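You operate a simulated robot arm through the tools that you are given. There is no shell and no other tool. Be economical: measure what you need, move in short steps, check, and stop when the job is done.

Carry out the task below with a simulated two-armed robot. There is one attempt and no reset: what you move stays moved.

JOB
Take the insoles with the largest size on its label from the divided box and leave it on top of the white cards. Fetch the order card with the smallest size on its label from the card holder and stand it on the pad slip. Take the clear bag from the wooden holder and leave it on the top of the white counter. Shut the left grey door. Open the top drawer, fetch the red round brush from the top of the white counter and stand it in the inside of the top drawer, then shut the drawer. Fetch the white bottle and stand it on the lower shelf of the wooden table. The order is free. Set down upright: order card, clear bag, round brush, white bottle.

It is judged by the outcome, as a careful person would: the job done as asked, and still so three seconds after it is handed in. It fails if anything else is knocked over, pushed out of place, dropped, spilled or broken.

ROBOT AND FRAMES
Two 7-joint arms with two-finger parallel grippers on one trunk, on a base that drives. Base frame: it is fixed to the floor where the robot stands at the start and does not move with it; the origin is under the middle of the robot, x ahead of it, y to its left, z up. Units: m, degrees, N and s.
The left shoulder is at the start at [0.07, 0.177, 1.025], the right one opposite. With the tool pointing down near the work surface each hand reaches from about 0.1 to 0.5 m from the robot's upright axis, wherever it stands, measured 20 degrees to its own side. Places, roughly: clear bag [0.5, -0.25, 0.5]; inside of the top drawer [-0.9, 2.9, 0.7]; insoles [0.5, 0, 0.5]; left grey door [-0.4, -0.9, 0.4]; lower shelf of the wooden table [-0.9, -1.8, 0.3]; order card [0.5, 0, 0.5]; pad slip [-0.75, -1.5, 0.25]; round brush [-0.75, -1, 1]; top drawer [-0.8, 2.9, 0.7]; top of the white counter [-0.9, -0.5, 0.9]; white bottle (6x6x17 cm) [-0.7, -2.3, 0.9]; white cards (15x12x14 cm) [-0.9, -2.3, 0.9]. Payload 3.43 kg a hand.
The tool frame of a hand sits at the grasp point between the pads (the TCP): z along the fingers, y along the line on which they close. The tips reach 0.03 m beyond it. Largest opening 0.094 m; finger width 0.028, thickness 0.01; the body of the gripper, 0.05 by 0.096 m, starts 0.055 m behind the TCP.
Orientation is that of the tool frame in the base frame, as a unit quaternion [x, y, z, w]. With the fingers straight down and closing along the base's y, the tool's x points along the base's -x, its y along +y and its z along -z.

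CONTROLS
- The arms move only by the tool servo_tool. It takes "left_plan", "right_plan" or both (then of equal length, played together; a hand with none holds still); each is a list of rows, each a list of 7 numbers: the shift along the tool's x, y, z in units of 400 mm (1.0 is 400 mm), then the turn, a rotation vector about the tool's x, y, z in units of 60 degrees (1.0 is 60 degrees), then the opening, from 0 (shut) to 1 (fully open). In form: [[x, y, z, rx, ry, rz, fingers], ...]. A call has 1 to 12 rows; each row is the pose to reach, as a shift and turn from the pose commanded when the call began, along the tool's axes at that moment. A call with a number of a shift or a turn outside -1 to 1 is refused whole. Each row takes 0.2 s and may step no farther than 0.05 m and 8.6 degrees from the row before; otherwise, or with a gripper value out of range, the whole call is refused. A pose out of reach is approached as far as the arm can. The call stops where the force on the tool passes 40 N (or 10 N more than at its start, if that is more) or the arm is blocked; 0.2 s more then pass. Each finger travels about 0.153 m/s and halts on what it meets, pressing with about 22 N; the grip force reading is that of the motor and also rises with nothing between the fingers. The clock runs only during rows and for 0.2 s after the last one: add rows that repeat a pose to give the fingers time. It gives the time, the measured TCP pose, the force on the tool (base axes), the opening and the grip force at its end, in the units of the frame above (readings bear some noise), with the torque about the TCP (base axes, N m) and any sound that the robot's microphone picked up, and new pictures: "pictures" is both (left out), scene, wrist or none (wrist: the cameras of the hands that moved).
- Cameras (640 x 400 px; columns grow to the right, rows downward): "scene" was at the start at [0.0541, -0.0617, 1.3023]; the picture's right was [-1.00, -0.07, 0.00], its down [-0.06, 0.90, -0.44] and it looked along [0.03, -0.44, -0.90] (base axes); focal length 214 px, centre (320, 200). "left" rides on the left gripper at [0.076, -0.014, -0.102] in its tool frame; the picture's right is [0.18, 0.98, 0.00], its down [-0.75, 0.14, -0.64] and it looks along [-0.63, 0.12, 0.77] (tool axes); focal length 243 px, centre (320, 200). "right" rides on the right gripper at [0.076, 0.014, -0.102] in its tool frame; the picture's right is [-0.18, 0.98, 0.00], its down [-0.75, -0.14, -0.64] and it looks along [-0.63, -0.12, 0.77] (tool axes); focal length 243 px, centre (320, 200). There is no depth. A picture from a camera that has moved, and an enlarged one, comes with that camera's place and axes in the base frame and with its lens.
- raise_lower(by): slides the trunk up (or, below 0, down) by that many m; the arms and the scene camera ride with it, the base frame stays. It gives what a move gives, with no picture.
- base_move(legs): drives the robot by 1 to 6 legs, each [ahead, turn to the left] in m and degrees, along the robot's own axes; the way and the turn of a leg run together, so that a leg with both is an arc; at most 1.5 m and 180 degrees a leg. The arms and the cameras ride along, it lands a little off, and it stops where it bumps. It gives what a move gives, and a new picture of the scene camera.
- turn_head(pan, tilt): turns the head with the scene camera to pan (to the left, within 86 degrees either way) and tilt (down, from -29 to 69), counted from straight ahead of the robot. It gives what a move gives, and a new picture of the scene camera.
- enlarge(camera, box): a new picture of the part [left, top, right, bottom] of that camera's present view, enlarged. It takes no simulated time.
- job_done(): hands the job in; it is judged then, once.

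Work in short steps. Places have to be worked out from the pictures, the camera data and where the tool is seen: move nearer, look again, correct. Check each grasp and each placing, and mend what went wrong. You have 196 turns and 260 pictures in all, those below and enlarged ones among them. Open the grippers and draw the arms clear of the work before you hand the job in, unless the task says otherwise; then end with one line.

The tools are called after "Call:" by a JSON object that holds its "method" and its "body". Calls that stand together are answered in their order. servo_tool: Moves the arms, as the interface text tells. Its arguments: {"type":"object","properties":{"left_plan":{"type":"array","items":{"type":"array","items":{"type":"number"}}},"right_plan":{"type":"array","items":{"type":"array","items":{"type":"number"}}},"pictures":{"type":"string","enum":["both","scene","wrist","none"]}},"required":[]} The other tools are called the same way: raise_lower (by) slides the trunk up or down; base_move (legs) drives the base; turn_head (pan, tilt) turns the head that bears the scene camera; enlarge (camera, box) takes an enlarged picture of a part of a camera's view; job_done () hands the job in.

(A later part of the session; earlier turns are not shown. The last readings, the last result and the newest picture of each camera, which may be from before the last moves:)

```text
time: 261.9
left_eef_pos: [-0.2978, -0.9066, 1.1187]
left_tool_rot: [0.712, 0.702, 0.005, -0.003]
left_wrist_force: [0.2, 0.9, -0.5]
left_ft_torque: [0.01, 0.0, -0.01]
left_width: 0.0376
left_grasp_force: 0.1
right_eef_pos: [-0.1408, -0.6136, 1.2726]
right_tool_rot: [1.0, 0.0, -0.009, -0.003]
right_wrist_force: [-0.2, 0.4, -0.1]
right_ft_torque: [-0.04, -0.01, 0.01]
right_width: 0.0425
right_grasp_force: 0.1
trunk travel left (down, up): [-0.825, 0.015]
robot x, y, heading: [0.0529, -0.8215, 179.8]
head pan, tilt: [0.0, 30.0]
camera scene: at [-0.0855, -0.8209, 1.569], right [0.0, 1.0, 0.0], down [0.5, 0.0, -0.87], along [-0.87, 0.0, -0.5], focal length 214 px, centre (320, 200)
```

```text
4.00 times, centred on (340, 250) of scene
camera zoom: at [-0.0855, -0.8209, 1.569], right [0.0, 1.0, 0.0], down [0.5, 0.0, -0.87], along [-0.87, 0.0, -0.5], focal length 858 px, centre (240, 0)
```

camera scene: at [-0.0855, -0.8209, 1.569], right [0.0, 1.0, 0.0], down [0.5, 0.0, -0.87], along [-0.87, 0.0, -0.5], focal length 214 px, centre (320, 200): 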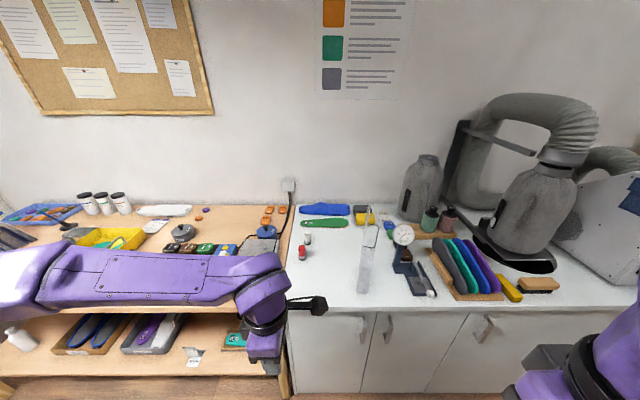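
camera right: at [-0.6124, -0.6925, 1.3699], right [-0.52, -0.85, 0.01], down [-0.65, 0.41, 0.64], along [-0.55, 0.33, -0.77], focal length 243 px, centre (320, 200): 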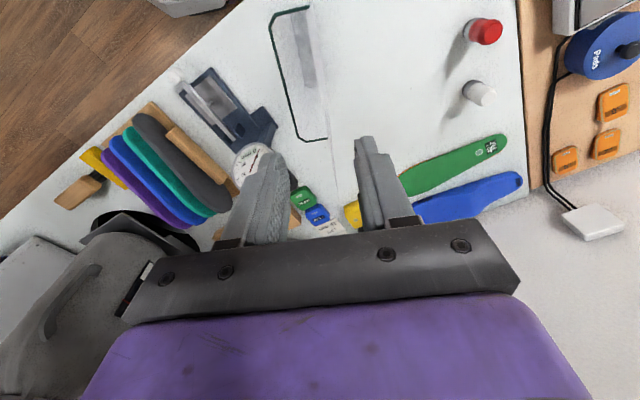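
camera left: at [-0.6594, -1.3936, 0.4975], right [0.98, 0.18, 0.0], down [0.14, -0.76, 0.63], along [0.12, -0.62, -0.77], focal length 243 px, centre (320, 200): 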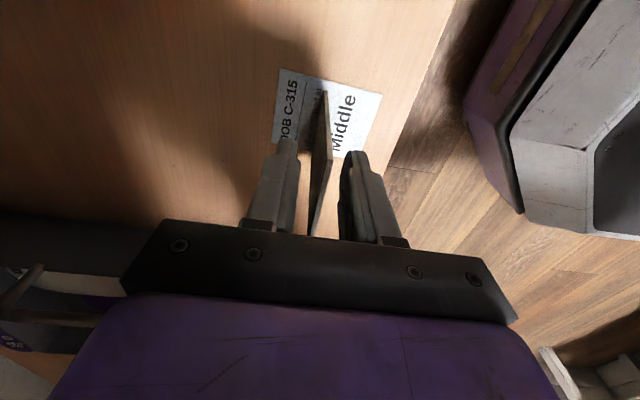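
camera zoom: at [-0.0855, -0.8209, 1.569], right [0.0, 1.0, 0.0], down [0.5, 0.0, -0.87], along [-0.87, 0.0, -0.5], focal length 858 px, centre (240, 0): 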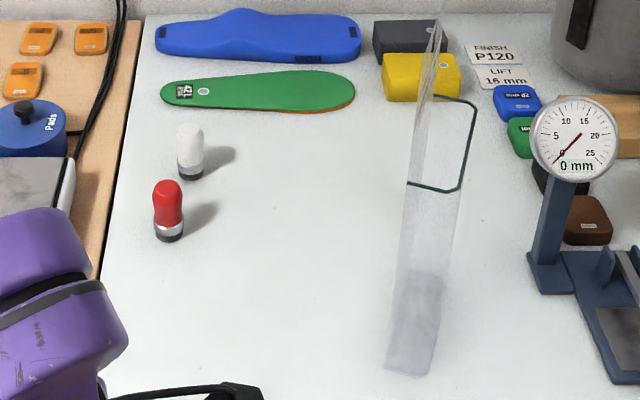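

Red brush ≈(-0.755,-0.896), top z≈0.97, Ø≈3.6 cm. Drive 0.26 m closer and extend above it.

Call:
{"method": "base_move", "body": {"legs": [[0.26, 0]]}}

Call:
{"method": "servo_tool", "body": {"left_plan": [[0, -0.1, 0, 0, 0, 0, 0.5], [0, -0.2, 0, 0, 0, 0, 0.6], [0, -0.3, 0, 0, 0, 0, 0.6], [0, -0.4, 0, 0, 0, 0, 0.6], [0, -0.46, 0, 0, 0, 0, 0.6]], "pictures": "both"}}

```text
time: 263.8
left_eef_pos: [-0.5546, -0.9065, 1.1183]
left_tool_rot: [0.713, 0.701, 0.004, -0.004]
left_wrist_force: [-0.2, -0.2, 0.7]
left_ft_torque: [0.03, 0.02, 0.01]
left_width: 0.0377
left_grasp_force: 0.1
right_eef_pos: [-0.3988, -0.6134, 1.2726]
right_tool_rot: [1.0, 0.0, -0.008, -0.003]
right_wrist_force: [0.2, 0.0, -0.2]
right_ft_torque: [-0.01, 0.03, 0.02]
right_width: 0.0426
right_grasp_force: 0.0
trunk travel left (down, up): [-0.825, 0.015]
robot x, y, heading: [-0.2007, -0.8201, 180.0]
head pan, tilt: [0.0, 30.0]
camera scene: at [-0.3433, -0.8207, 1.5692], right [0.0, 1.0, 0.0], down [0.5, 0.0, -0.87], along [-0.87, 0.0, -0.5], focal length 214 px, centre (320, 200)
```

scene: 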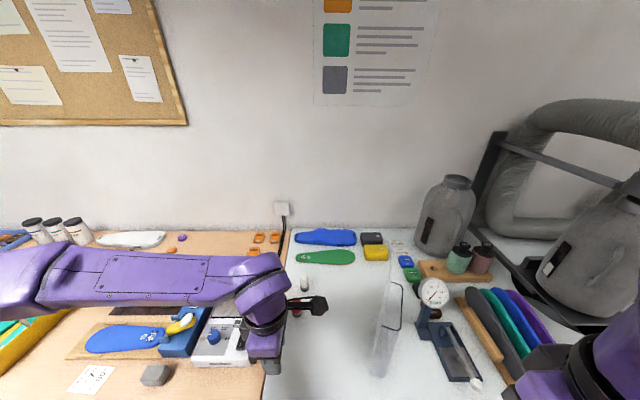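

```text
time: 265.0
left_eef_pos: [-0.7419, -0.9031, 1.1159]
left_tool_rot: [0.713, 0.701, 0.004, -0.003]
left_wrist_force: [-0.6, 0.5, -0.2]
left_ft_torque: [0.0, 0.0, 0.04]
left_width: 0.0567
left_grasp_force: 0.1
right_eef_pos: [-0.4004, -0.6142, 1.2734]
right_tool_rot: [1.0, -0.001, -0.009, -0.002]
right_wrist_force: [-0.6, 0.5, -0.3]
right_ft_torque: [-0.02, -0.05, -0.03]
right_width: 0.0421
right_grasp_force: 0.0
trunk travel left (down, up): [-0.825, 0.015]
robot x, y, heading: [-0.2077, -0.8205, 180.0]
head pan, tilt: [0.0, 30.0]
camera scene: at [-0.3459, -0.8202, 1.569], right [0.0, 1.0, 0.0], down [0.5, 0.0, -0.87], along [-0.87, 0.0, -0.5], focal length 214 px, centre (320, 200)
camera left: at [-0.7556, -0.8291, 1.2203], right [0.99, 0.17, 0.0], down [0.13, -0.76, 0.63], along [0.11, -0.63, -0.77], focal length 243 px, centre (320, 200)
```

scene: 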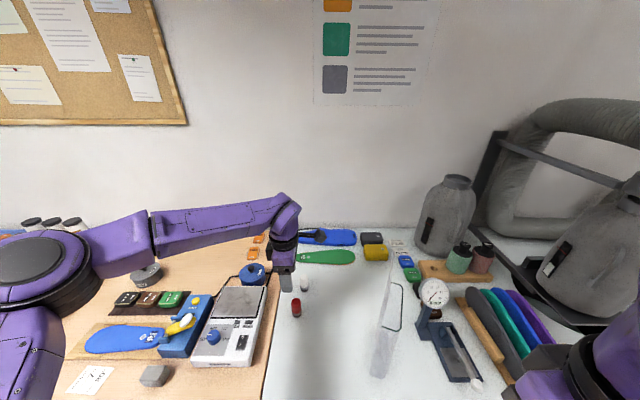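
left: 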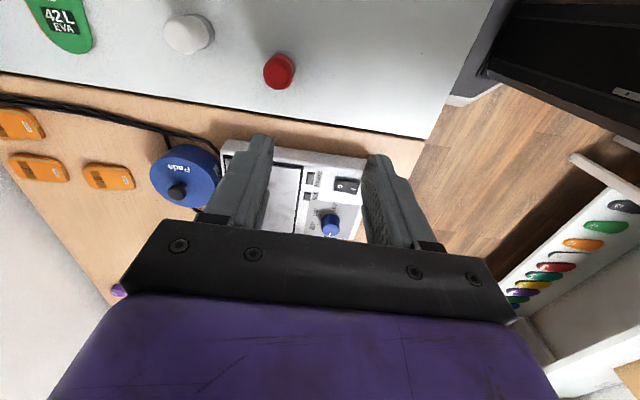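

Triangulation refines the brush to ≈(-0.795,-0.902), counter z≈0.85. Move over it and descend partway.

Call:
{"method": "servo_tool", "body": {"left_plan": [[0, -0.07, 0.06, 0, 0, 0, 0.6], [0, -0.13, 0.12, 0, 0, 0, 0.6], [0, -0.13, 0.2, 0, 0, 0, 0.6], [0, -0.13, 0.28, 0, 0, 0, 0.6]], "pictures": "both"}}

```text
time: 266.0
left_eef_pos: [-0.7942, -0.9014, 1.0047]
left_tool_rot: [0.713, 0.701, 0.004, -0.004]
left_wrist_force: [0.5, -1.2, 0.0]
left_ft_torque: [0.03, -0.01, 0.01]
left_width: 0.0562
left_grasp_force: 0.0
right_eef_pos: [-0.4011, -0.6144, 1.2729]
right_tool_rot: [1.0, 0.0, -0.008, -0.002]
right_wrist_force: [-0.4, -0.4, -0.1]
right_ft_torque: [-0.01, -0.01, -0.01]
right_width: 0.0422
right_grasp_force: 0.0
trunk travel left (down, up): [-0.825, 0.015]
robot x, y, heading: [-0.2069, -0.8184, 179.7]
head pan, tilt: [0.0, 30.0]
camera scene: at [-0.3464, -0.8209, 1.569], right [0.0, 1.0, 0.0], down [0.5, 0.0, -0.87], along [-0.87, 0.0, -0.5], focal length 214 px, centre (320, 200)
camera left: at [-0.8075, -0.8271, 1.1085], right [0.99, 0.17, 0.0], down [0.13, -0.76, 0.63], along [0.11, -0.62, -0.77], focal length 243 px, centre (320, 200)
```

scene: 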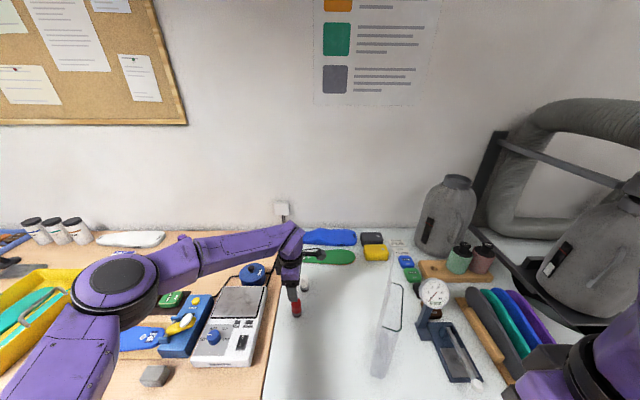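
left: 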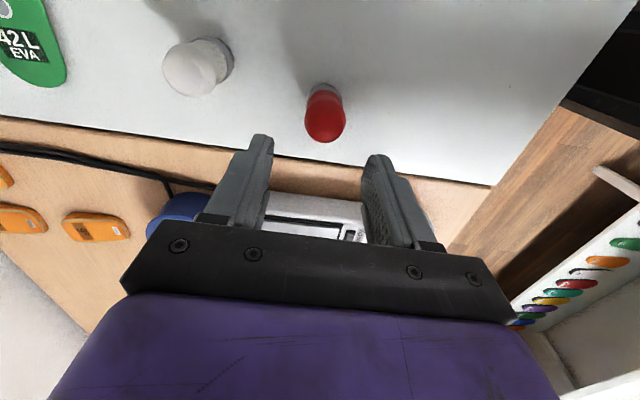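

Call:
{"method": "servo_tool", "body": {"left_plan": [[0.015, 0.007, 0.07, 0, 0, 0, 0.6], [0.015, 0.007, 0.14, 0, 0, 0, 0.6]], "pictures": "both"}}

Call:
{"method": "enlarge", "body": {"camera": "scene", "box": [60, 220, 340, 380]}}

```text
time: 266.6
left_eef_pos: [-0.7908, -0.8938, 0.9478]
left_tool_rot: [0.713, 0.702, 0.005, -0.003]
left_wrist_force: [0.7, 0.6, -0.5]
left_ft_torque: [0.0, 0.0, 0.05]
left_width: 0.0562
left_grasp_force: 0.0
right_eef_pos: [-0.4018, -0.6132, 1.2713]
right_tool_rot: [1.0, 0.0, -0.007, -0.003]
right_wrist_force: [0.0, 0.2, -1.1]
right_ft_torque: [-0.01, 0.02, 0.01]
right_width: 0.0422
right_grasp_force: 0.1
trunk travel left (down, up): [-0.825, 0.015]
robot x, y, heading: [-0.208, -0.8204, 180.1]
head pan, tilt: [0.0, 30.0]
camera scene: at [-0.3466, -0.8208, 1.5689], right [0.0, 1.0, 0.0], down [0.5, 0.0, -0.87], along [-0.87, 0.0, -0.5], focal length 214 px, centre (320, 200)
camera left: at [-0.8044, -0.8197, 1.0524], right [0.99, 0.17, 0.0], down [0.13, -0.76, 0.63], along [0.11, -0.62, -0.77], focal length 243 px, centre (320, 200)
```

scene: 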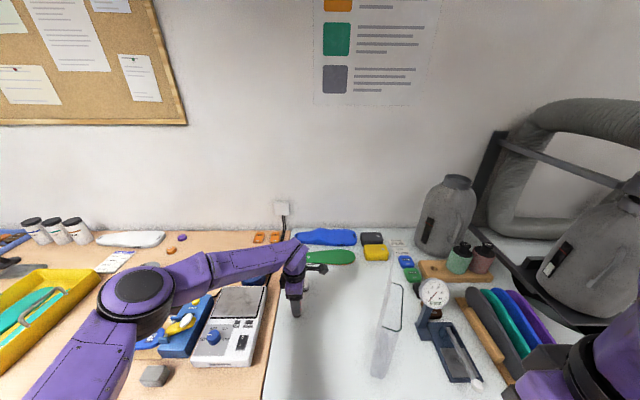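
left: 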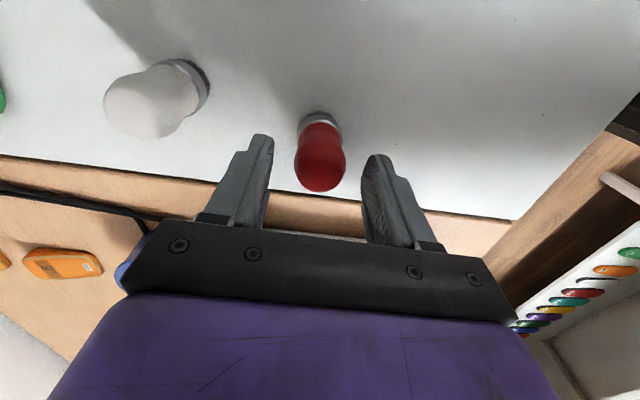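

```text
2.29 times, centred on (200, 300) of scene
camera zoom: at [-0.3466, -0.8208, 1.5689], right [0.0, 1.0, 0.0], down [0.5, 0.0, -0.87], along [-0.87, 0.0, -0.5], focal length 490 px, centre (594, -29)
```

zoom: 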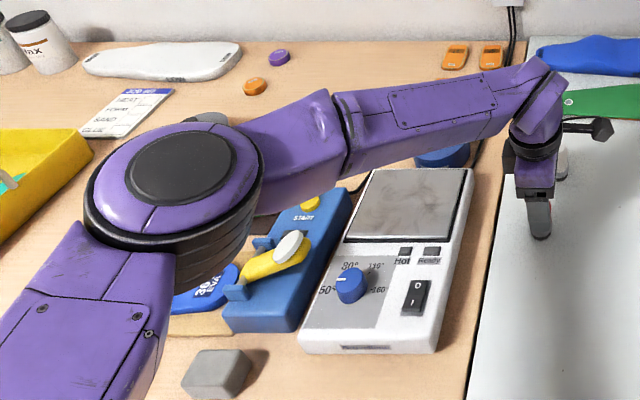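

Elbow is well above the table items. Descend 3.5 cm more and close on the brush.

Call:
{"method": "servo_tool", "body": {"left_plan": [[0.003, 0.0, 0.045, 0, 0, 0, 0.6], [0.003, 0.0, 0.09, 0, 0, 0, 0.6], [0.003, 0.0, 0.09, 0, 0, 0, 0.2], [0.003, 0.0, 0.09, 0, 0, 0, 0.1], [0.003, 0.0, 0.09, 0, 0, 0, 0.1]], "pictures": "wrist"}}

```text
time: 267.8
left_eef_pos: [-0.7903, -0.8929, 0.9136]
left_tool_rot: [0.713, 0.701, 0.005, -0.003]
left_wrist_force: [0.3, 0.1, -0.2]
left_ft_torque: [0.07, -0.01, 0.05]
left_width: 0.0355
left_grasp_force: 21.5
right_eef_pos: [-0.4003, -0.6148, 1.2733]
right_tool_rot: [1.0, 0.0, -0.008, -0.002]
right_wrist_force: [-0.5, 0.6, 0.2]
right_ft_torque: [0.0, 0.01, -0.01]
right_width: 0.0422
right_grasp_force: 0.1
trunk travel left (down, up): [-0.825, 0.015]
robot x, y, heading: [-0.2018, -0.8235, 179.7]
head pan, tilt: [0.0, 30.0]
camera left: at [-0.8034, -0.8185, 1.0169], right [0.99, 0.17, 0.0], down [0.13, -0.76, 0.63], along [0.11, -0.62, -0.77], focal length 243 px, centre (320, 200)
```

left: 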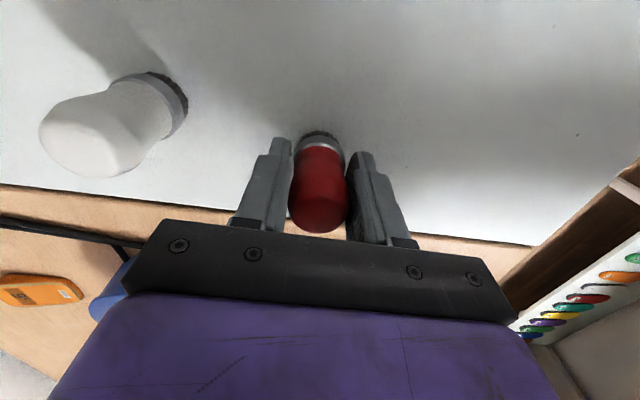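

Grasped (35 mm). Lift, then pull back.

Call:
{"method": "servo_tool", "body": {"left_plan": [[0, 0, -0.05, 0, 0, 0, 0.1], [0, 0, -0.15, 0, 0, 0, 0.1], [0, 0, -0.26, 0, 0, 0, 0.1], [0, 0, -0.37, 0, 0, 0, 0.1], [0, 0.1, -0.45, 0, 0, 0, 0.1], [0, 0.2, -0.47, 0, 0, 0, 0.1], [0, 0.3, -0.47, 0, 0, 0, 0.1], [0, 0.4, -0.47, 0, 0, 0, 0.1], [0, 0.5, -0.47, 0, 0, 0, 0.1]], "pictures": "both"}}

```text
refused: row 5 steps farther than a row can; nothing moved
```

Call:
{"method": "servo_tool", "body": {"left_plan": [[0, 0, -0.05, 0, 0, 0, 0.1], [0, 0, -0.15, 0, 0, 0, 0.1], [0, 0, -0.26, 0, 0, 0, 0.1], [0, 0, -0.37, 0, 0, 0, 0.1], [0, 0, -0.47, 0, 0, 0, 0.1], [0, 0.12, -0.47, 0, 0, 0, 0.1], [0, 0.24, -0.47, 0, 0, 0, 0.1], [0, 0.36, -0.47, 0, 0, 0, 0.1], [0, 0.48, -0.47, 0, 0, 0, 0.1]], "pictures": "both"}}

```text
time: 269.8
left_eef_pos: [-0.5964, -0.8994, 1.1039]
left_tool_rot: [0.713, 0.702, 0.003, -0.003]
left_wrist_force: [-0.5, -0.4, -0.1]
left_ft_torque: [0.01, 0.02, -0.02]
left_width: 0.0351
left_grasp_force: 22.0
right_eef_pos: [-0.398, -0.6146, 1.2726]
right_tool_rot: [1.0, 0.0, -0.009, -0.003]
right_wrist_force: [0.6, -0.2, 0.8]
right_ft_torque: [0.02, 0.01, 0.02]
right_width: 0.0424
right_grasp_force: 0.0
trunk travel left (down, up): [-0.825, 0.015]
robot x, y, heading: [-0.206, -0.8213, 179.8]
head pan, tilt: [0.0, 30.0]
camera scene: at [-0.343, -0.8214, 1.5693], right [0.0, 1.0, 0.0], down [0.5, 0.0, -0.87], along [-0.87, 0.0, -0.5], focal length 214 px, centre (320, 200)
camera left: at [-0.6102, -0.8257, 1.2069], right [0.99, 0.17, 0.0], down [0.13, -0.76, 0.63], along [0.11, -0.62, -0.77], focal length 243 px, centre (320, 200)
```

scene: 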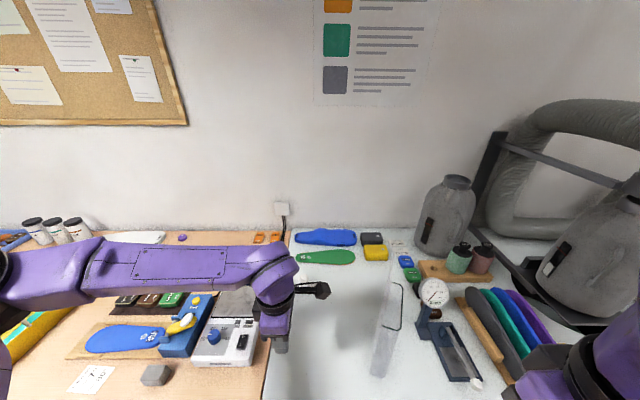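
left: 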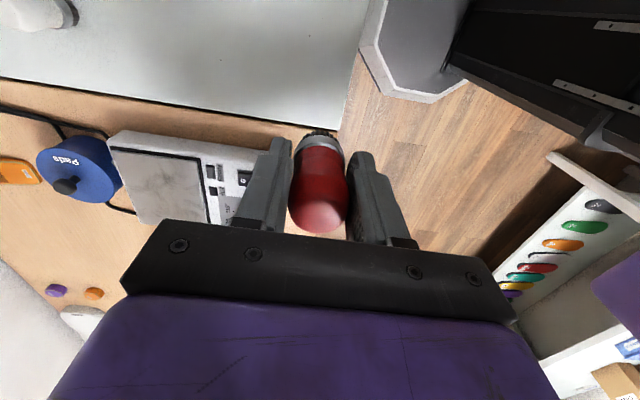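

Brush secured. I back off, turn to +y, and extend both hands forward to make the robot narrow for the passage.

Call:
{"method": "base_move", "body": {"legs": [[-0.2, 0], [0, -90]]}}

Call:
{"method": "servo_tool", "body": {"left_plan": [[0, -0.1, 0, 0, 0, 0, 0.1], [0, -0.2, 0, 0, 0, 0, 0.1], [0, -0.3, 0, 0, 0, 0, 0.1], [0, -0.4, 0, 0, 0, 0, 0.1], [0, -0.5, 0, 0, 0, 0, 0.1], [0, -0.55, 0, 0, 0, 0, 0.1], [0, -0.6, 0, 0, 0, 0, 0.1], [0, -0.6, 0, 0, 0, 0, 0.1]], "right_plan": [[-0.09, 0.03, 0.05, 0, 0, 0, 0.45], [-0.18, 0.06, 0.1, 0, 0, 0, 0.45], [-0.27, 0.09, 0.15, 0, 0, 0, 0.45], [-0.36, 0.12, 0.2, 0, 0, 0, 0.45], [-0.45, 0.15, 0.25, 0, 0, 0, 0.45], [-0.54, 0.18, 0.3, 0, 0, 0, 0.45], [-0.64, 0.2, 0.35, 0, 0, 0, 0.45], [-0.74, 0.2, 0.38, 0, 0, 0, 0.45]], "pictures": "none"}}

Call:
{"method": "turn_head", "body": {"pan": 0, "tilt": 35}}

```text
time: 275.2
left_eef_pos: [-0.0794, -0.4273, 1.1033]
left_tool_rot: [1.0, -0.011, 0.005, 0.001]
left_wrist_force: [-0.5, -0.6, -1.8]
left_ft_torque: [-0.01, -0.03, -0.01]
left_width: 0.0348
left_grasp_force: 21.9
right_eef_pos: [0.2046, -0.6266, 1.2723]
right_tool_rot: [-0.706, 0.708, 0.003, 0.006]
right_wrist_force: [0.2, -0.4, -0.9]
right_ft_torque: [0.01, -0.01, 0.03]
right_width: 0.0421
right_grasp_force: 0.1
trunk travel left (down, up): [-0.825, 0.015]
robot x, y, heading: [-0.0025, -0.8232, 89.6]
head pan, tilt: [0.0, 30.0]
camera scene: at [-0.0028, -0.6804, 1.569], right [1.0, -0.01, 0.0], down [0.0, -0.5, -0.87], along [0.0, 0.87, -0.5], focal length 214 px, centre (320, 200)
```

scene: 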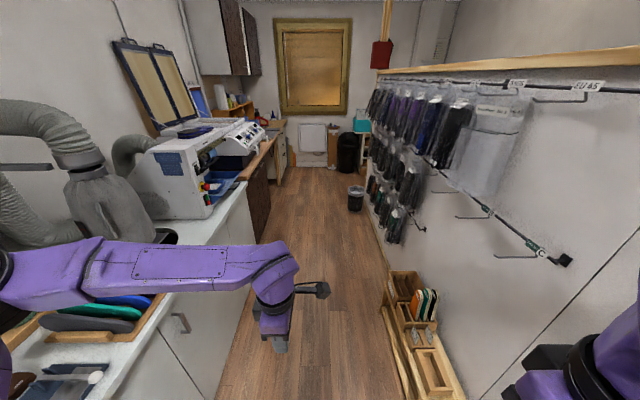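

```text
time: 277.0
left_eef_pos: [-0.0757, -0.1842, 1.1016]
left_tool_rot: [1.0, -0.01, 0.005, 0.002]
left_wrist_force: [0.6, 0.2, -0.9]
left_ft_torque: [0.02, -0.03, 0.01]
left_width: 0.035
left_grasp_force: 22.6
right_eef_pos: [0.126, -0.3249, 1.1235]
right_tool_rot: [-0.707, 0.708, 0.004, 0.008]
right_wrist_force: [-0.1, 0.0, 0.5]
right_ft_torque: [-0.03, 0.0, -0.01]
right_width: 0.0423
right_grasp_force: 0.0
trunk travel left (down, up): [-0.825, 0.015]
robot x, y, heading: [-0.0022, -0.8219, 89.7]
head pan, tilt: [0.0, 30.0]
```

```text
time: 277.7
left_eef_pos: [-0.0747, -0.186, 1.1022]
left_tool_rot: [1.0, -0.011, 0.005, 0.001]
left_wrist_force: [-0.8, 0.0, -0.1]
left_ft_torque: [-0.01, 0.0, 0.0]
left_width: 0.0349
left_grasp_force: 21.8
right_eef_pos: [0.1254, -0.3272, 1.1254]
right_tool_rot: [-0.706, 0.708, 0.003, 0.009]
right_wrist_force: [-0.3, -0.9, -0.1]
right_ft_torque: [-0.02, 0.02, -0.01]
right_width: 0.0422
right_grasp_force: 0.0
trunk travel left (down, up): [-0.825, 0.015]
robot x, y, heading: [-0.005, -0.8227, 89.5]
head pan, tilt: [0.0, 35.0]
camera scene: at [-0.0029, -0.6823, 1.5612], right [1.0, -0.01, 0.0], down [0.0, -0.57, -0.82], along [0.0, 0.82, -0.57], focal length 214 px, centre (320, 200)
```

scene: 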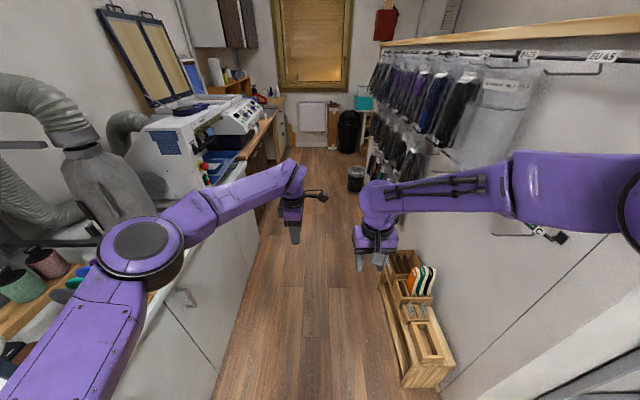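

The right elbow still sticks out ~0.55 m. Extend the right hand further forward.

Call:
{"method": "servo_tool", "body": {"right_plan": [[-0.1, 0.03, 0, 0, 0, 0, 0.45], [-0.2, 0.06, 0, 0, 0, 0, 0.45], [-0.3, 0.09, 0.0, 0, 0, 0, 0.45], [-0.38, 0.1, 0.0, 0, 0, 0, 0.45]], "pictures": "scene"}}

```text
time: 278.7
left_eef_pos: [-0.0748, -0.1846, 1.0999]
left_tool_rot: [1.0, -0.01, 0.005, 0.002]
left_wrist_force: [-0.9, -0.7, -0.2]
left_ft_torque: [-0.01, -0.02, 0.01]
left_width: 0.0349
left_grasp_force: 21.9
right_eef_pos: [0.0852, -0.1741, 1.1266]
right_tool_rot: [-0.707, 0.708, 0.003, 0.008]
right_wrist_force: [-0.4, -0.1, 0.3]
right_ft_torque: [-0.02, -0.03, 0.01]
right_width: 0.0422
right_grasp_force: 0.1
trunk travel left (down, up): [-0.825, 0.015]
robot x, y, heading: [-0.0048, -0.818, 89.5]
head pan, tilt: [0.0, 35.0]
camera scene: at [-0.0031, -0.68, 1.561], right [1.0, -0.01, 0.0], down [0.0, -0.58, -0.82], along [0.0, 0.82, -0.58], focal length 214 px, centre (320, 200)
```

scene: 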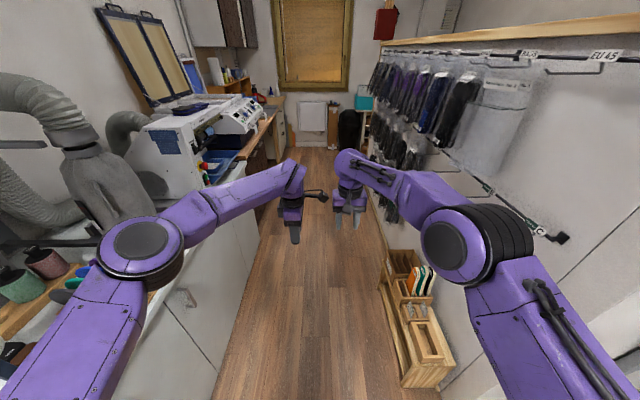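

Both arms are now in narrow. Drive forward along the aisle.

Call:
{"method": "base_move", "body": {"legs": [[0, -2], [1.2, 0]]}}

```text
time: 285.1
left_eef_pos: [-0.0068, 1.0112, 1.1026]
left_tool_rot: [1.0, -0.028, 0.005, 0.001]
left_wrist_force: [-0.1, 1.2, -0.8]
left_ft_torque: [0.0, 0.0, 0.02]
left_width: 0.0328
left_grasp_force: 21.4
right_eef_pos: [0.1539, 1.0149, 1.1289]
right_tool_rot: [-0.694, 0.72, 0.003, 0.008]
right_wrist_force: [-1.0, -0.1, 0.7]
right_ft_torque: [0.03, 0.0, -0.01]
right_width: 0.0423
right_grasp_force: 0.1
trunk travel left (down, up): [-0.825, 0.015]
robot x, y, heading: [0.0443, 0.3736, 87.8]
head pan, tilt: [0.0, 35.0]
camera scene: at [0.0488, 0.5119, 1.5613], right [1.0, -0.04, 0.0], down [-0.02, -0.57, -0.82], along [0.03, 0.82, -0.57], focal length 214 px, centre (320, 200)
```

scene: 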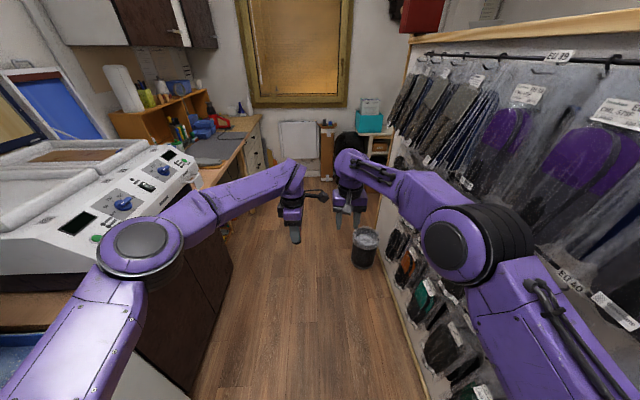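

Call:
{"method": "base_move", "body": {"legs": [[0, 4], [1.0, 0]]}}

```text
time: 290.8
left_eef_pos: [-0.0775, 2.0014, 1.1017]
left_tool_rot: [1.0, 0.006, 0.006, 0.0]
left_wrist_force: [-0.6, 1.2, -1.0]
left_ft_torque: [-0.01, 0.01, -0.01]
left_width: 0.0325
left_grasp_force: 22.4
right_eef_pos: [0.0814, 2.0152, 1.1283]
right_tool_rot: [0.717, -0.697, -0.004, -0.007]
right_wrist_force: [-1.2, -0.3, 0.1]
right_ft_torque: [0.03, -0.01, -0.01]
right_width: 0.0424
right_grasp_force: 0.2
trunk travel left (down, up): [-0.825, 0.015]
robot x, y, heading: [0.0186, 1.3708, 91.5]
head pan, tilt: [0.0, 35.0]
camera scene: at [0.0108, 1.5071, 1.5613], right [1.0, 0.03, 0.0], down [0.02, -0.57, -0.82], along [-0.02, 0.82, -0.57], focal length 214 px, centre (320, 200)
```

scene: 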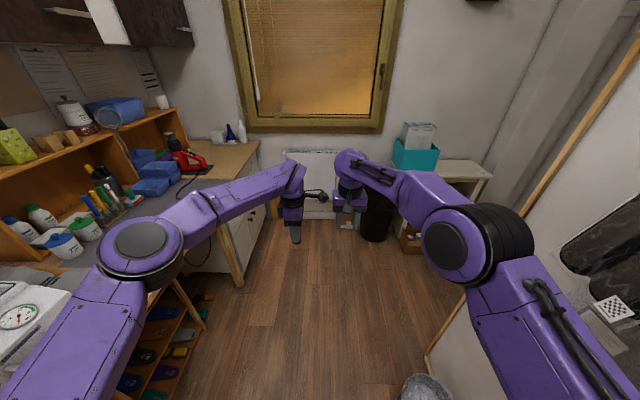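

Approaching the drawer desk. Forward 0.8 m, then look at the desk on the left.

Call:
{"method": "base_move", "body": {"legs": [[0.75, 0]]}}

Call:
{"method": "turn_head", "body": {"pan": 60, "tilt": 40}}

```text
time: 294.8
left_eef_pos: [-0.0943, 2.7464, 1.1023]
left_tool_rot: [1.0, 0.005, 0.005, 0.001]
left_wrist_force: [-1.0, 0.0, -1.2]
left_ft_torque: [-0.03, -0.01, 0.0]
left_width: 0.0325
left_grasp_force: 21.7
right_eef_pos: [0.0638, 2.7626, 1.1279]
right_tool_rot: [0.716, -0.698, -0.004, -0.008]
right_wrist_force: [-0.1, 0.2, -0.1]
right_ft_torque: [-0.03, 0.03, -0.02]
right_width: 0.0423
right_grasp_force: 0.1
trunk travel left (down, up): [-0.825, 0.015]
robot x, y, heading: [-0.0042, 2.1156, 91.4]
head pan, tilt: [0.0, 35.0]
camera scene: at [-0.008, 2.2519, 1.5613], right [1.0, 0.02, 0.0], down [0.01, -0.57, -0.82], along [-0.02, 0.82, -0.57], focal length 214 px, centre (320, 200)
```

scene: 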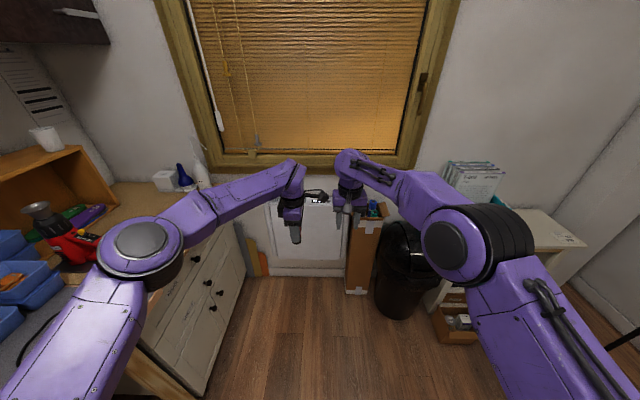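

```text
time: 296.1
left_eef_pos: [-0.0953, 2.7468, 1.102]
left_tool_rot: [1.0, 0.005, 0.005, 0.001]
left_wrist_force: [0.2, 0.2, -1.1]
left_ft_torque: [0.03, 0.03, 0.02]
left_width: 0.0329
left_grasp_force: 22.3
right_eef_pos: [0.0653, 2.7619, 1.1286]
right_tool_rot: [0.716, -0.698, -0.003, -0.007]
right_wrist_force: [-0.1, -0.2, 1.4]
right_ft_torque: [0.0, 0.0, 0.02]
right_width: 0.0423
right_grasp_force: 0.1
trunk travel left (down, up): [-0.825, 0.015]
robot x, y, heading: [-0.0033, 2.1153, 91.1]
head pan, tilt: [60.0, 40.0]
camera scene: at [-0.0805, 2.2057, 1.5537], right [0.48, 0.88, 0.0], down [0.56, -0.31, -0.77], along [-0.67, 0.37, -0.64], focal length 214 px, centre (320, 200)
```

scene: 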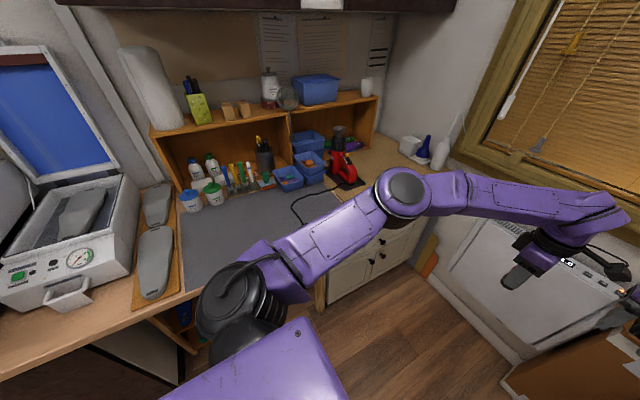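

Call:
{"method": "turn_head", "body": {"pan": 35, "tilt": 45}}

Call:
{"method": "enlarge", "body": {"camera": "scene", "box": [200, 180, 400, 380]}}

```text
time: 297.0
left_eef_pos: [-0.0957, 2.7484, 1.1025]
left_tool_rot: [1.0, 0.005, 0.005, 0.001]
left_wrist_force: [1.1, 0.2, -1.2]
left_ft_torque: [0.02, 0.0, -0.02]
left_width: 0.0326
left_grasp_force: 22.0
right_eef_pos: [0.065, 2.7623, 1.1283]
right_tool_rot: [0.717, -0.698, -0.003, -0.008]
right_wrist_force: [-0.4, -0.2, 0.4]
right_ft_torque: [-0.02, 0.0, 0.0]
right_width: 0.0424
right_grasp_force: 0.0
trunk travel left (down, up): [-0.825, 0.015]
robot x, y, heading: [-0.0061, 2.1148, 91.5]
head pan, tilt: [35.0, 45.0]
camera scene: at [-0.0542, 2.23, 1.5464], right [0.8, 0.59, 0.0], down [0.42, -0.57, -0.71], along [-0.42, 0.57, -0.71], focal length 214 px, centre (320, 200)
```

scene: 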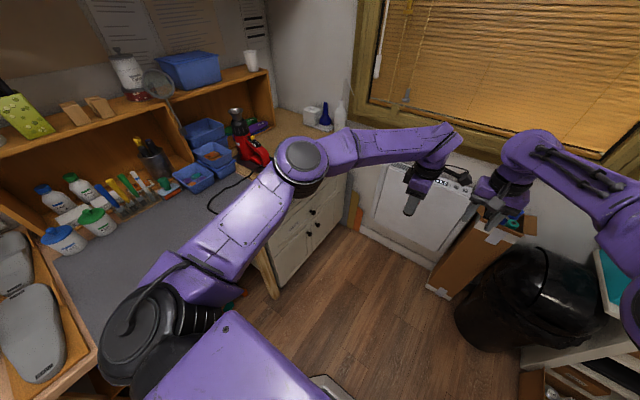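

```text
2.00 times, centred on (300, 280) of scene
camera zoom: at [-0.0542, 2.23, 1.5464], right [0.8, 0.59, 0.0], down [0.42, -0.57, -0.71], along [-0.42, 0.57, -0.71], focal length 429 px, centre (360, 40)
```

zoom: 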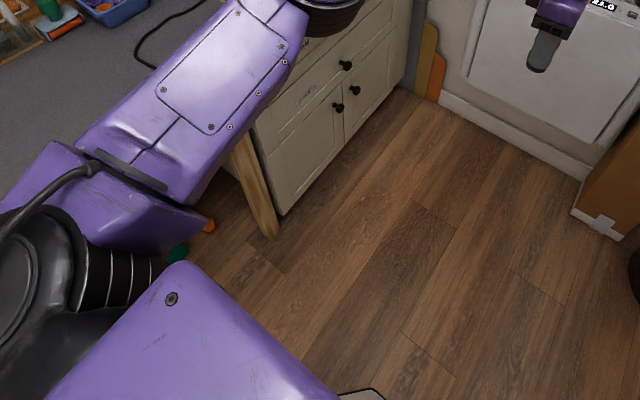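

The drawer unit's front is at x≈-0.645, y 2.57–3.30. I'll retract the hands partly, drive to y≈2.72 and turn to face it.

Call:
{"method": "servo_tool", "body": {"left_plan": [[0, 0.1, 0, 0, 0, 0, 0.1], [0, 0.2, 0, 0, 0, 0, 0.1], [0, 0.3, 0, 0, 0, 0, 0.1], [0, 0.4, 0, 0, 0, 0, 0.1], [0, 0.5, 0, 0, 0, 0, 0.1], [0, 0.57, 0, 0, 0, 0, 0.1]], "right_plan": [[0.1, 0, 0, 0, 0, 0, 0.45], [0.2, -0.03, 0, 0, 0, 0, 0.45], [0.3, -0.06, 0, 0, 0, 0, 0.45], [0.4, -0.1, 0, 0, 0, 0, 0.45], [0.5, -0.15, 0, 0, 0, 0, 0.45], [0.58, -0.2, 0, 0, 0, 0, 0.45]], "pictures": "wrist"}}

Call:
{"method": "base_move", "body": {"legs": [[0.6, 0], [0, 45]]}}

```text
time: 298.4
left_eef_pos: [-0.0915, 2.5161, 1.1032]
left_tool_rot: [1.0, 0.004, 0.005, 0.0]
left_wrist_force: [-0.3, -0.3, -1.2]
left_ft_torque: [0.03, 0.0, 0.03]
left_width: 0.0328
left_grasp_force: 21.8
right_eef_pos: [0.1516, 2.53, 1.1242]
right_tool_rot: [0.717, -0.697, -0.004, -0.008]
right_wrist_force: [-0.1, -1.2, 0.1]
right_ft_torque: [0.02, 0.0, 0.01]
right_width: 0.0421
right_grasp_force: 0.0
trunk travel left (down, up): [-0.825, 0.015]
robot x, y, heading: [-0.0036, 2.1131, 91.4]
head pan, tilt: [35.0, 45.0]
camera right: at [0.1404, 2.4512, 1.2258], right [-0.99, 0.16, 0.0], down [0.12, 0.75, 0.66], along [0.1, 0.65, -0.75], focal length 243 px, centre (320, 200)
camera left: at [-0.0172, 2.5312, 1.2063], right [0.19, -0.98, 0.0], down [-0.76, -0.15, 0.63], along [-0.62, -0.12, -0.77], focal length 243 px, centre (320, 200)
```

right: 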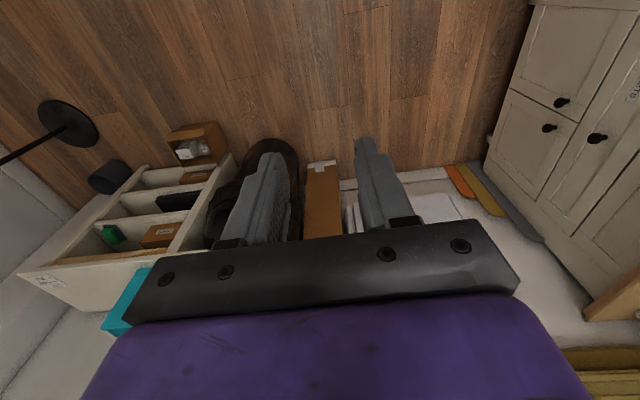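
left: 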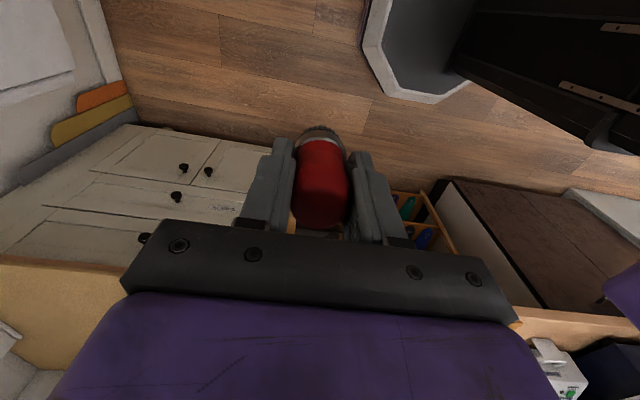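

```text
time: 303.9
left_eef_pos: [-0.3676, 2.9387, 1.1017]
left_tool_rot: [0.922, 0.386, 0.005, 0.0]
left_wrist_force: [0.0, 0.2, -0.8]
left_ft_torque: [0.0, 0.02, 0.0]
left_width: 0.0326
left_grasp_force: 22.4
right_eef_pos: [-0.2033, 3.1215, 1.1234]
right_tool_rot: [0.928, -0.371, -0.007, -0.005]
right_wrist_force: [0.1, 0.3, -0.1]
right_ft_torque: [0.0, -0.03, -0.02]
right_width: 0.0423
right_grasp_force: 0.0
trunk travel left (down, up): [-0.825, 0.015]
robot x, y, heading: [-0.0207, 2.7192, 136.4]
head pan, tilt: [35.0, 45.0]
camera scene: at [-0.1361, 2.7627, 1.5464], right [0.15, 0.99, 0.0], down [0.7, -0.11, -0.71], along [-0.7, 0.11, -0.71], focal length 214 px, centre (320, 200)
```

scene: 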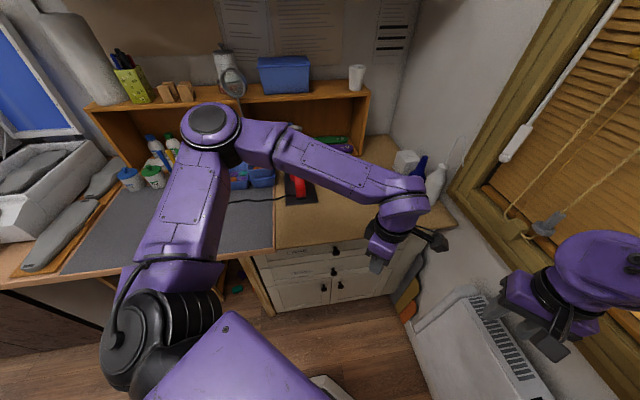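

Call:
{"method": "base_move", "body": {"legs": [[0, 43.5]]}}

Call:
{"method": "turn_head", "body": {"pan": 0, "tilt": 45}}

Call:
{"method": "enlarge", "body": {"camera": "scene", "box": [240, 200, 480, 380]}}

```text
time: 306.2
left_eef_pos: [-0.4279, 2.6402, 1.1002]
left_tool_rot: [0.714, 0.7, 0.005, -0.003]
left_wrist_force: [-0.1, -0.1, -0.3]
left_ft_torque: [-0.02, -0.02, 0.0]
left_width: 0.0324
left_grasp_force: 21.6
right_eef_pos: [-0.4326, 2.8836, 1.1239]
right_tool_rot: [1.0, -0.002, -0.008, -0.003]
right_wrist_force: [0.0, 0.1, 0.1]
right_ft_torque: [-0.01, 0.03, -0.02]
right_width: 0.0424
right_grasp_force: 0.1
trunk travel left (down, up): [-0.825, 0.015]
robot x, y, heading: [-0.0186, 2.7192, 180.0]
head pan, tilt: [35.0, 45.0]
camera scene: at [-0.1368, 2.6697, 1.5464], right [-0.57, 0.82, 0.0], down [0.58, 0.4, -0.71], along [-0.58, -0.4, -0.71], focal length 214 px, centre (320, 200)
```

scene: 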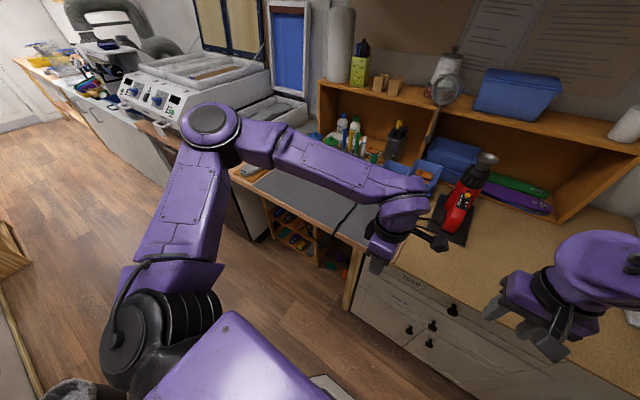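

```text
time: 307.3
left_eef_pos: [-0.4269, 2.6382, 1.1029]
left_tool_rot: [0.715, 0.699, 0.004, -0.003]
left_wrist_force: [-0.4, 0.2, -1.1]
left_ft_torque: [-0.02, 0.02, 0.03]
left_width: 0.033
left_grasp_force: 21.9
right_eef_pos: [-0.4317, 2.8832, 1.1243]
right_tool_rot: [1.0, -0.001, -0.008, -0.003]
right_wrist_force: [0.1, -0.2, 0.7]
right_ft_torque: [0.0, 0.01, 0.01]
right_width: 0.0423
right_grasp_force: 0.0
trunk travel left (down, up): [-0.825, 0.015]
robot x, y, heading: [-0.0164, 2.7134, 179.6]
head pan, tilt: [0.0, 45.0]
camera scene: at [-0.1512, 2.7159, 1.5464], right [0.0, 1.0, 0.0], down [0.71, 0.0, -0.71], along [-0.71, 0.0, -0.71], focal length 214 px, centre (320, 200)
```

scene: 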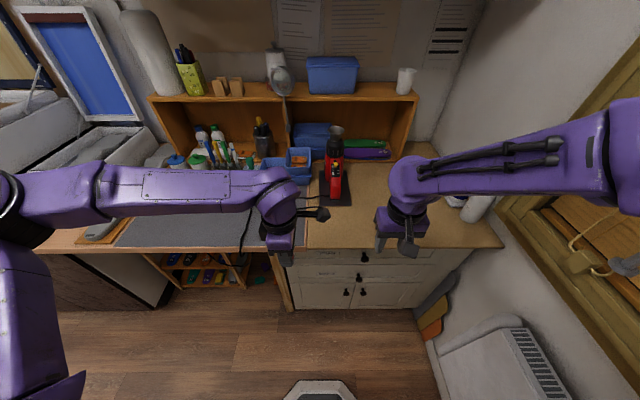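

```text
2.22 times, centred on (360, 290) of scene
camera zoom: at [-0.1512, 2.7159, 1.5464], right [0.0, 1.0, 0.0], down [0.71, 0.0, -0.71], along [-0.71, 0.0, -0.71], focal length 477 px, centre (231, 0)
```

zoom: 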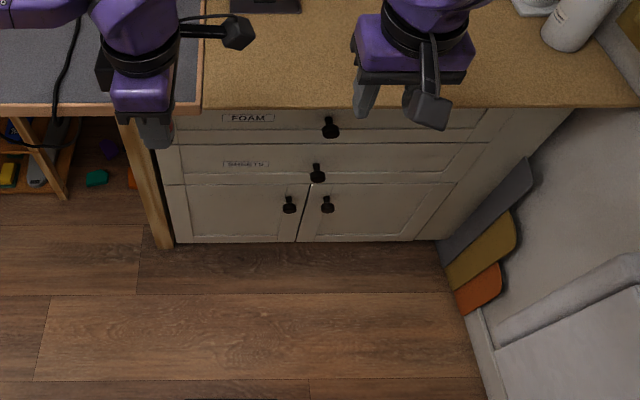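

Top drawer ("FOAM") knob ≈(-0.63,2.91,0.715). Lower the trunk, then pitch the right tool horizontal to grip the knob.

Call:
{"method": "raise_lower", "body": {"by": -0.38}}

Call:
{"method": "servo_tool", "body": {"right_plan": [[0.02, 0, 0, 0, -0.14, 0, 0.5], [0.04, 0, 0, 0, -0.28, 0, 0.5], [0.06, 0, 0, 0, -0.42, 0, 0.5], [0.06, 0, 0, 0, -0.56, 0, 0.5], [0.06, 0, 0, 0, -0.7, 0, 0.5], [0.06, 0, 0, 0, -0.84, 0, 0.5], [0.06, 0, 0, 0, -0.98, 0, 0.5]], "pictures": "none"}}

Call:
{"method": "servo_tool", "body": {"right_plan": [[0, 0, 0, 0, -0.13, 0, 0.5], [0, 0, 0, 0, -0.26, 0, 0.5], [0, 0, 0, 0, -0.39, 0, 0.5], [0, 0, 0, 0, -0.52, 0, 0.5]], "pictures": "both"}}

```text
time: 310.9
left_eef_pos: [-0.4268, 2.6384, 0.7226]
left_tool_rot: [0.714, 0.7, 0.004, -0.002]
left_wrist_force: [-0.1, -0.7, -0.2]
left_ft_torque: [-0.03, -0.01, 0.0]
left_width: 0.0327
left_grasp_force: 22.6
right_eef_pos: [-0.4327, 2.8818, 0.7429]
right_tool_rot: [1.0, -0.001, -0.008, -0.002]
right_wrist_force: [0.6, 0.1, -0.1]
right_ft_torque: [0.0, -0.01, -0.02]
right_width: 0.0423
right_grasp_force: 0.1
trunk travel left (down, up): [-0.445, 0.395]
robot x, y, heading: [-0.0169, 2.7169, 179.3]
head pan, tilt: [0.0, 45.0]
```

```text
time: 312.5
left_eef_pos: [-0.4279, 2.6375, 0.7217]
left_tool_rot: [0.714, 0.7, 0.006, -0.004]
left_wrist_force: [-0.1, -0.4, -0.6]
left_ft_torque: [0.03, 0.0, -0.01]
left_width: 0.0325
left_grasp_force: 22.3
right_eef_pos: [-0.4743, 2.843, 0.735]
right_tool_rot: [0.867, 0.0, -0.498, -0.004]
right_wrist_force: [0.0, 0.2, 0.2]
right_ft_torque: [-0.01, 0.01, -0.02]
right_width: 0.0469
right_grasp_force: 0.1
right hand out of reach, approached as far as the arm can: row 4, 5, 6, 7
trunk travel left (down, up): [-0.445, 0.395]
robot x, y, heading: [-0.0192, 2.7103, 179.7]
head pan, tilt: [0.0, 45.0]
```

```text
time: 313.5
left_eef_pos: [-0.4263, 2.6398, 0.7212]
left_tool_rot: [0.715, 0.699, 0.005, -0.003]
left_wrist_force: [0.2, -0.3, -0.4]
left_ft_torque: [-0.01, -0.02, 0.03]
left_width: 0.0326
left_grasp_force: 22.0
right_eef_pos: [-0.4738, 2.8443, 0.7368]
right_tool_rot: [-0.701, 0.0, 0.713, 0.003]
right_wrist_force: [0.6, -0.6, 0.2]
right_ft_torque: [0.0, 0.0, -0.02]
right_width: 0.0473
right_grasp_force: 0.1
right hand out of reach, approached as far as the arm can: row 1, 2
trunk travel left (down, up): [-0.445, 0.395]
robot x, y, heading: [-0.0183, 2.7144, 179.7]
head pan, tilt: [0.0, 45.0]
camera scene: at [-0.1516, 2.7167, 1.1664], right [0.01, 1.0, 0.0], down [0.71, 0.0, -0.71], along [-0.71, 0.0, -0.71], focal length 214 px, centre (320, 200)
camera right: at [-0.3723, 2.8297, 0.6582], right [0.0, -0.98, 0.18], down [0.66, 0.14, 0.74], along [-0.76, 0.12, 0.64], focal length 243 px, centre (320, 200)
```

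scene: 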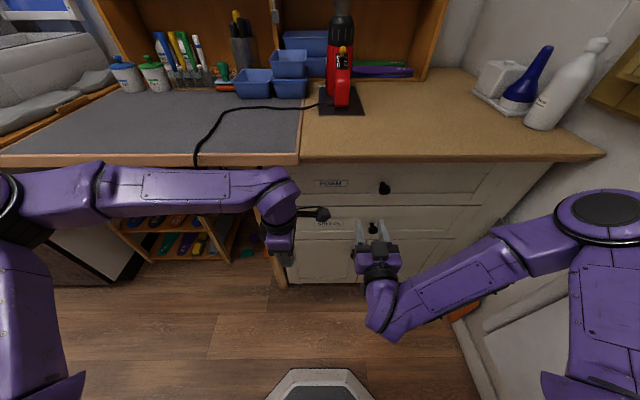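
right: 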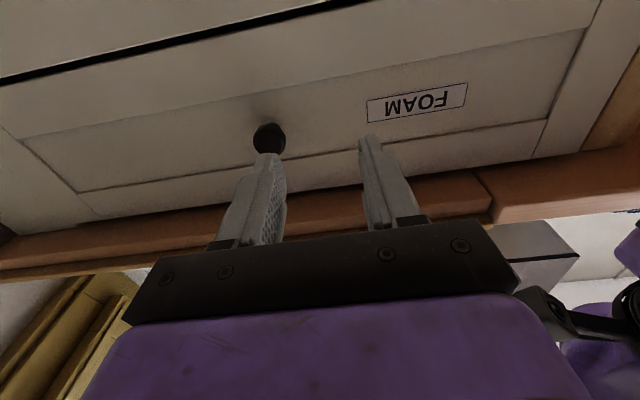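

Call:
{"method": "servo_tool", "body": {"right_plan": [[-0.02, -0.07, 0.03, 0, 0, 0, 0.55], [-0.045, -0.14, 0.06, 0, 0, 0, 0.55]], "pictures": "both"}}

Call:
{"method": "enlarge", "body": {"camera": "right", "box": [200, 60, 440, 260]}}

```text
time: 314.1
left_eef_pos: [-0.4255, 2.6385, 0.7223]
left_tool_rot: [0.714, 0.7, 0.004, -0.003]
left_wrist_force: [-0.3, 0.0, -0.4]
left_ft_torque: [0.01, -0.02, 0.0]
left_width: 0.0325
left_grasp_force: 22.0
right_eef_pos: [-0.4979, 2.8997, 0.7548]
right_tool_rot: [-0.701, 0.0, 0.713, 0.003]
right_wrist_force: [-0.2, -1.0, 0.1]
right_ft_torque: [-0.01, -0.02, -0.01]
right_width: 0.0515
right_grasp_force: 0.0
trunk travel left (down, up): [-0.445, 0.395]
robot x, y, heading: [-0.0155, 2.714, 179.5]
head pan, tilt: [0.0, 45.0]
camera scene: at [-0.1507, 2.7163, 1.1664], right [0.01, 1.0, 0.0], down [0.71, 0.0, -0.71], along [-0.71, 0.0, -0.71], focal length 214 px, centre (320, 200)
camera right: at [-0.3955, 2.8858, 0.6775], right [0.0, -0.98, 0.18], down [0.65, 0.14, 0.74], along [-0.76, 0.12, 0.64], focal length 243 px, centre (320, 200)
```

scene: 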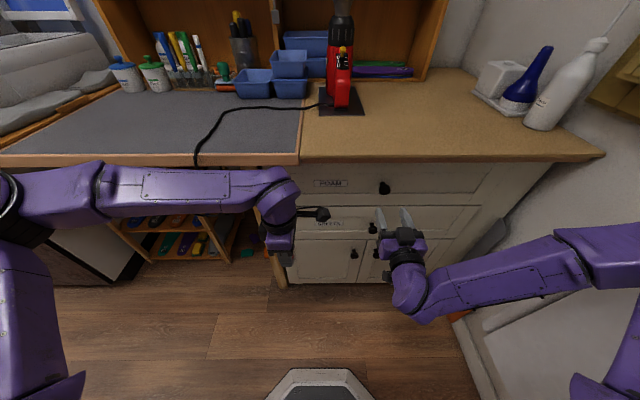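
right: 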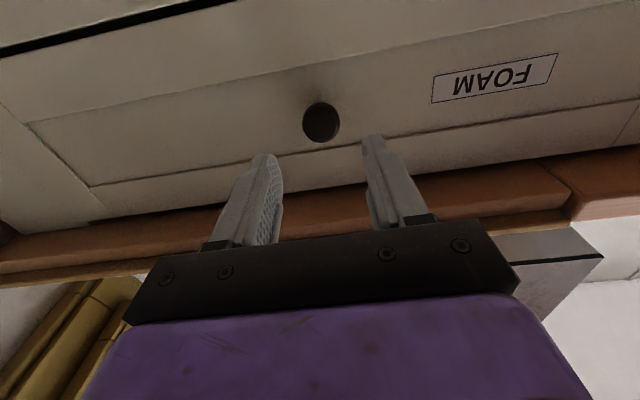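

```text
2.00 times, centred on (320, 160) of right
camera zoom: at [-0.3955, 2.8858, 0.6775], right [0.0, -0.98, 0.18], down [0.65, 0.14, 0.74], along [-0.76, 0.12, 0.64], focal length 485 px, centre (320, 280)
```

zoom: 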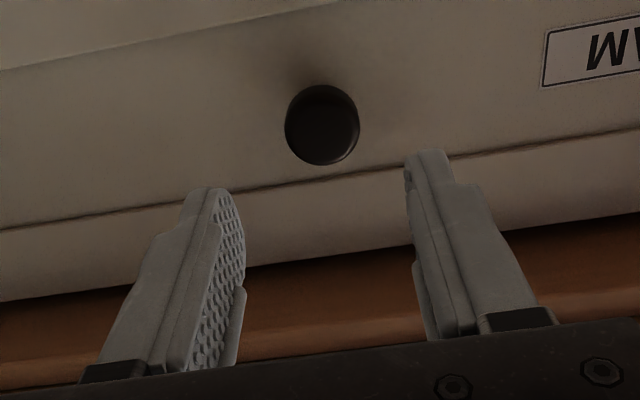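

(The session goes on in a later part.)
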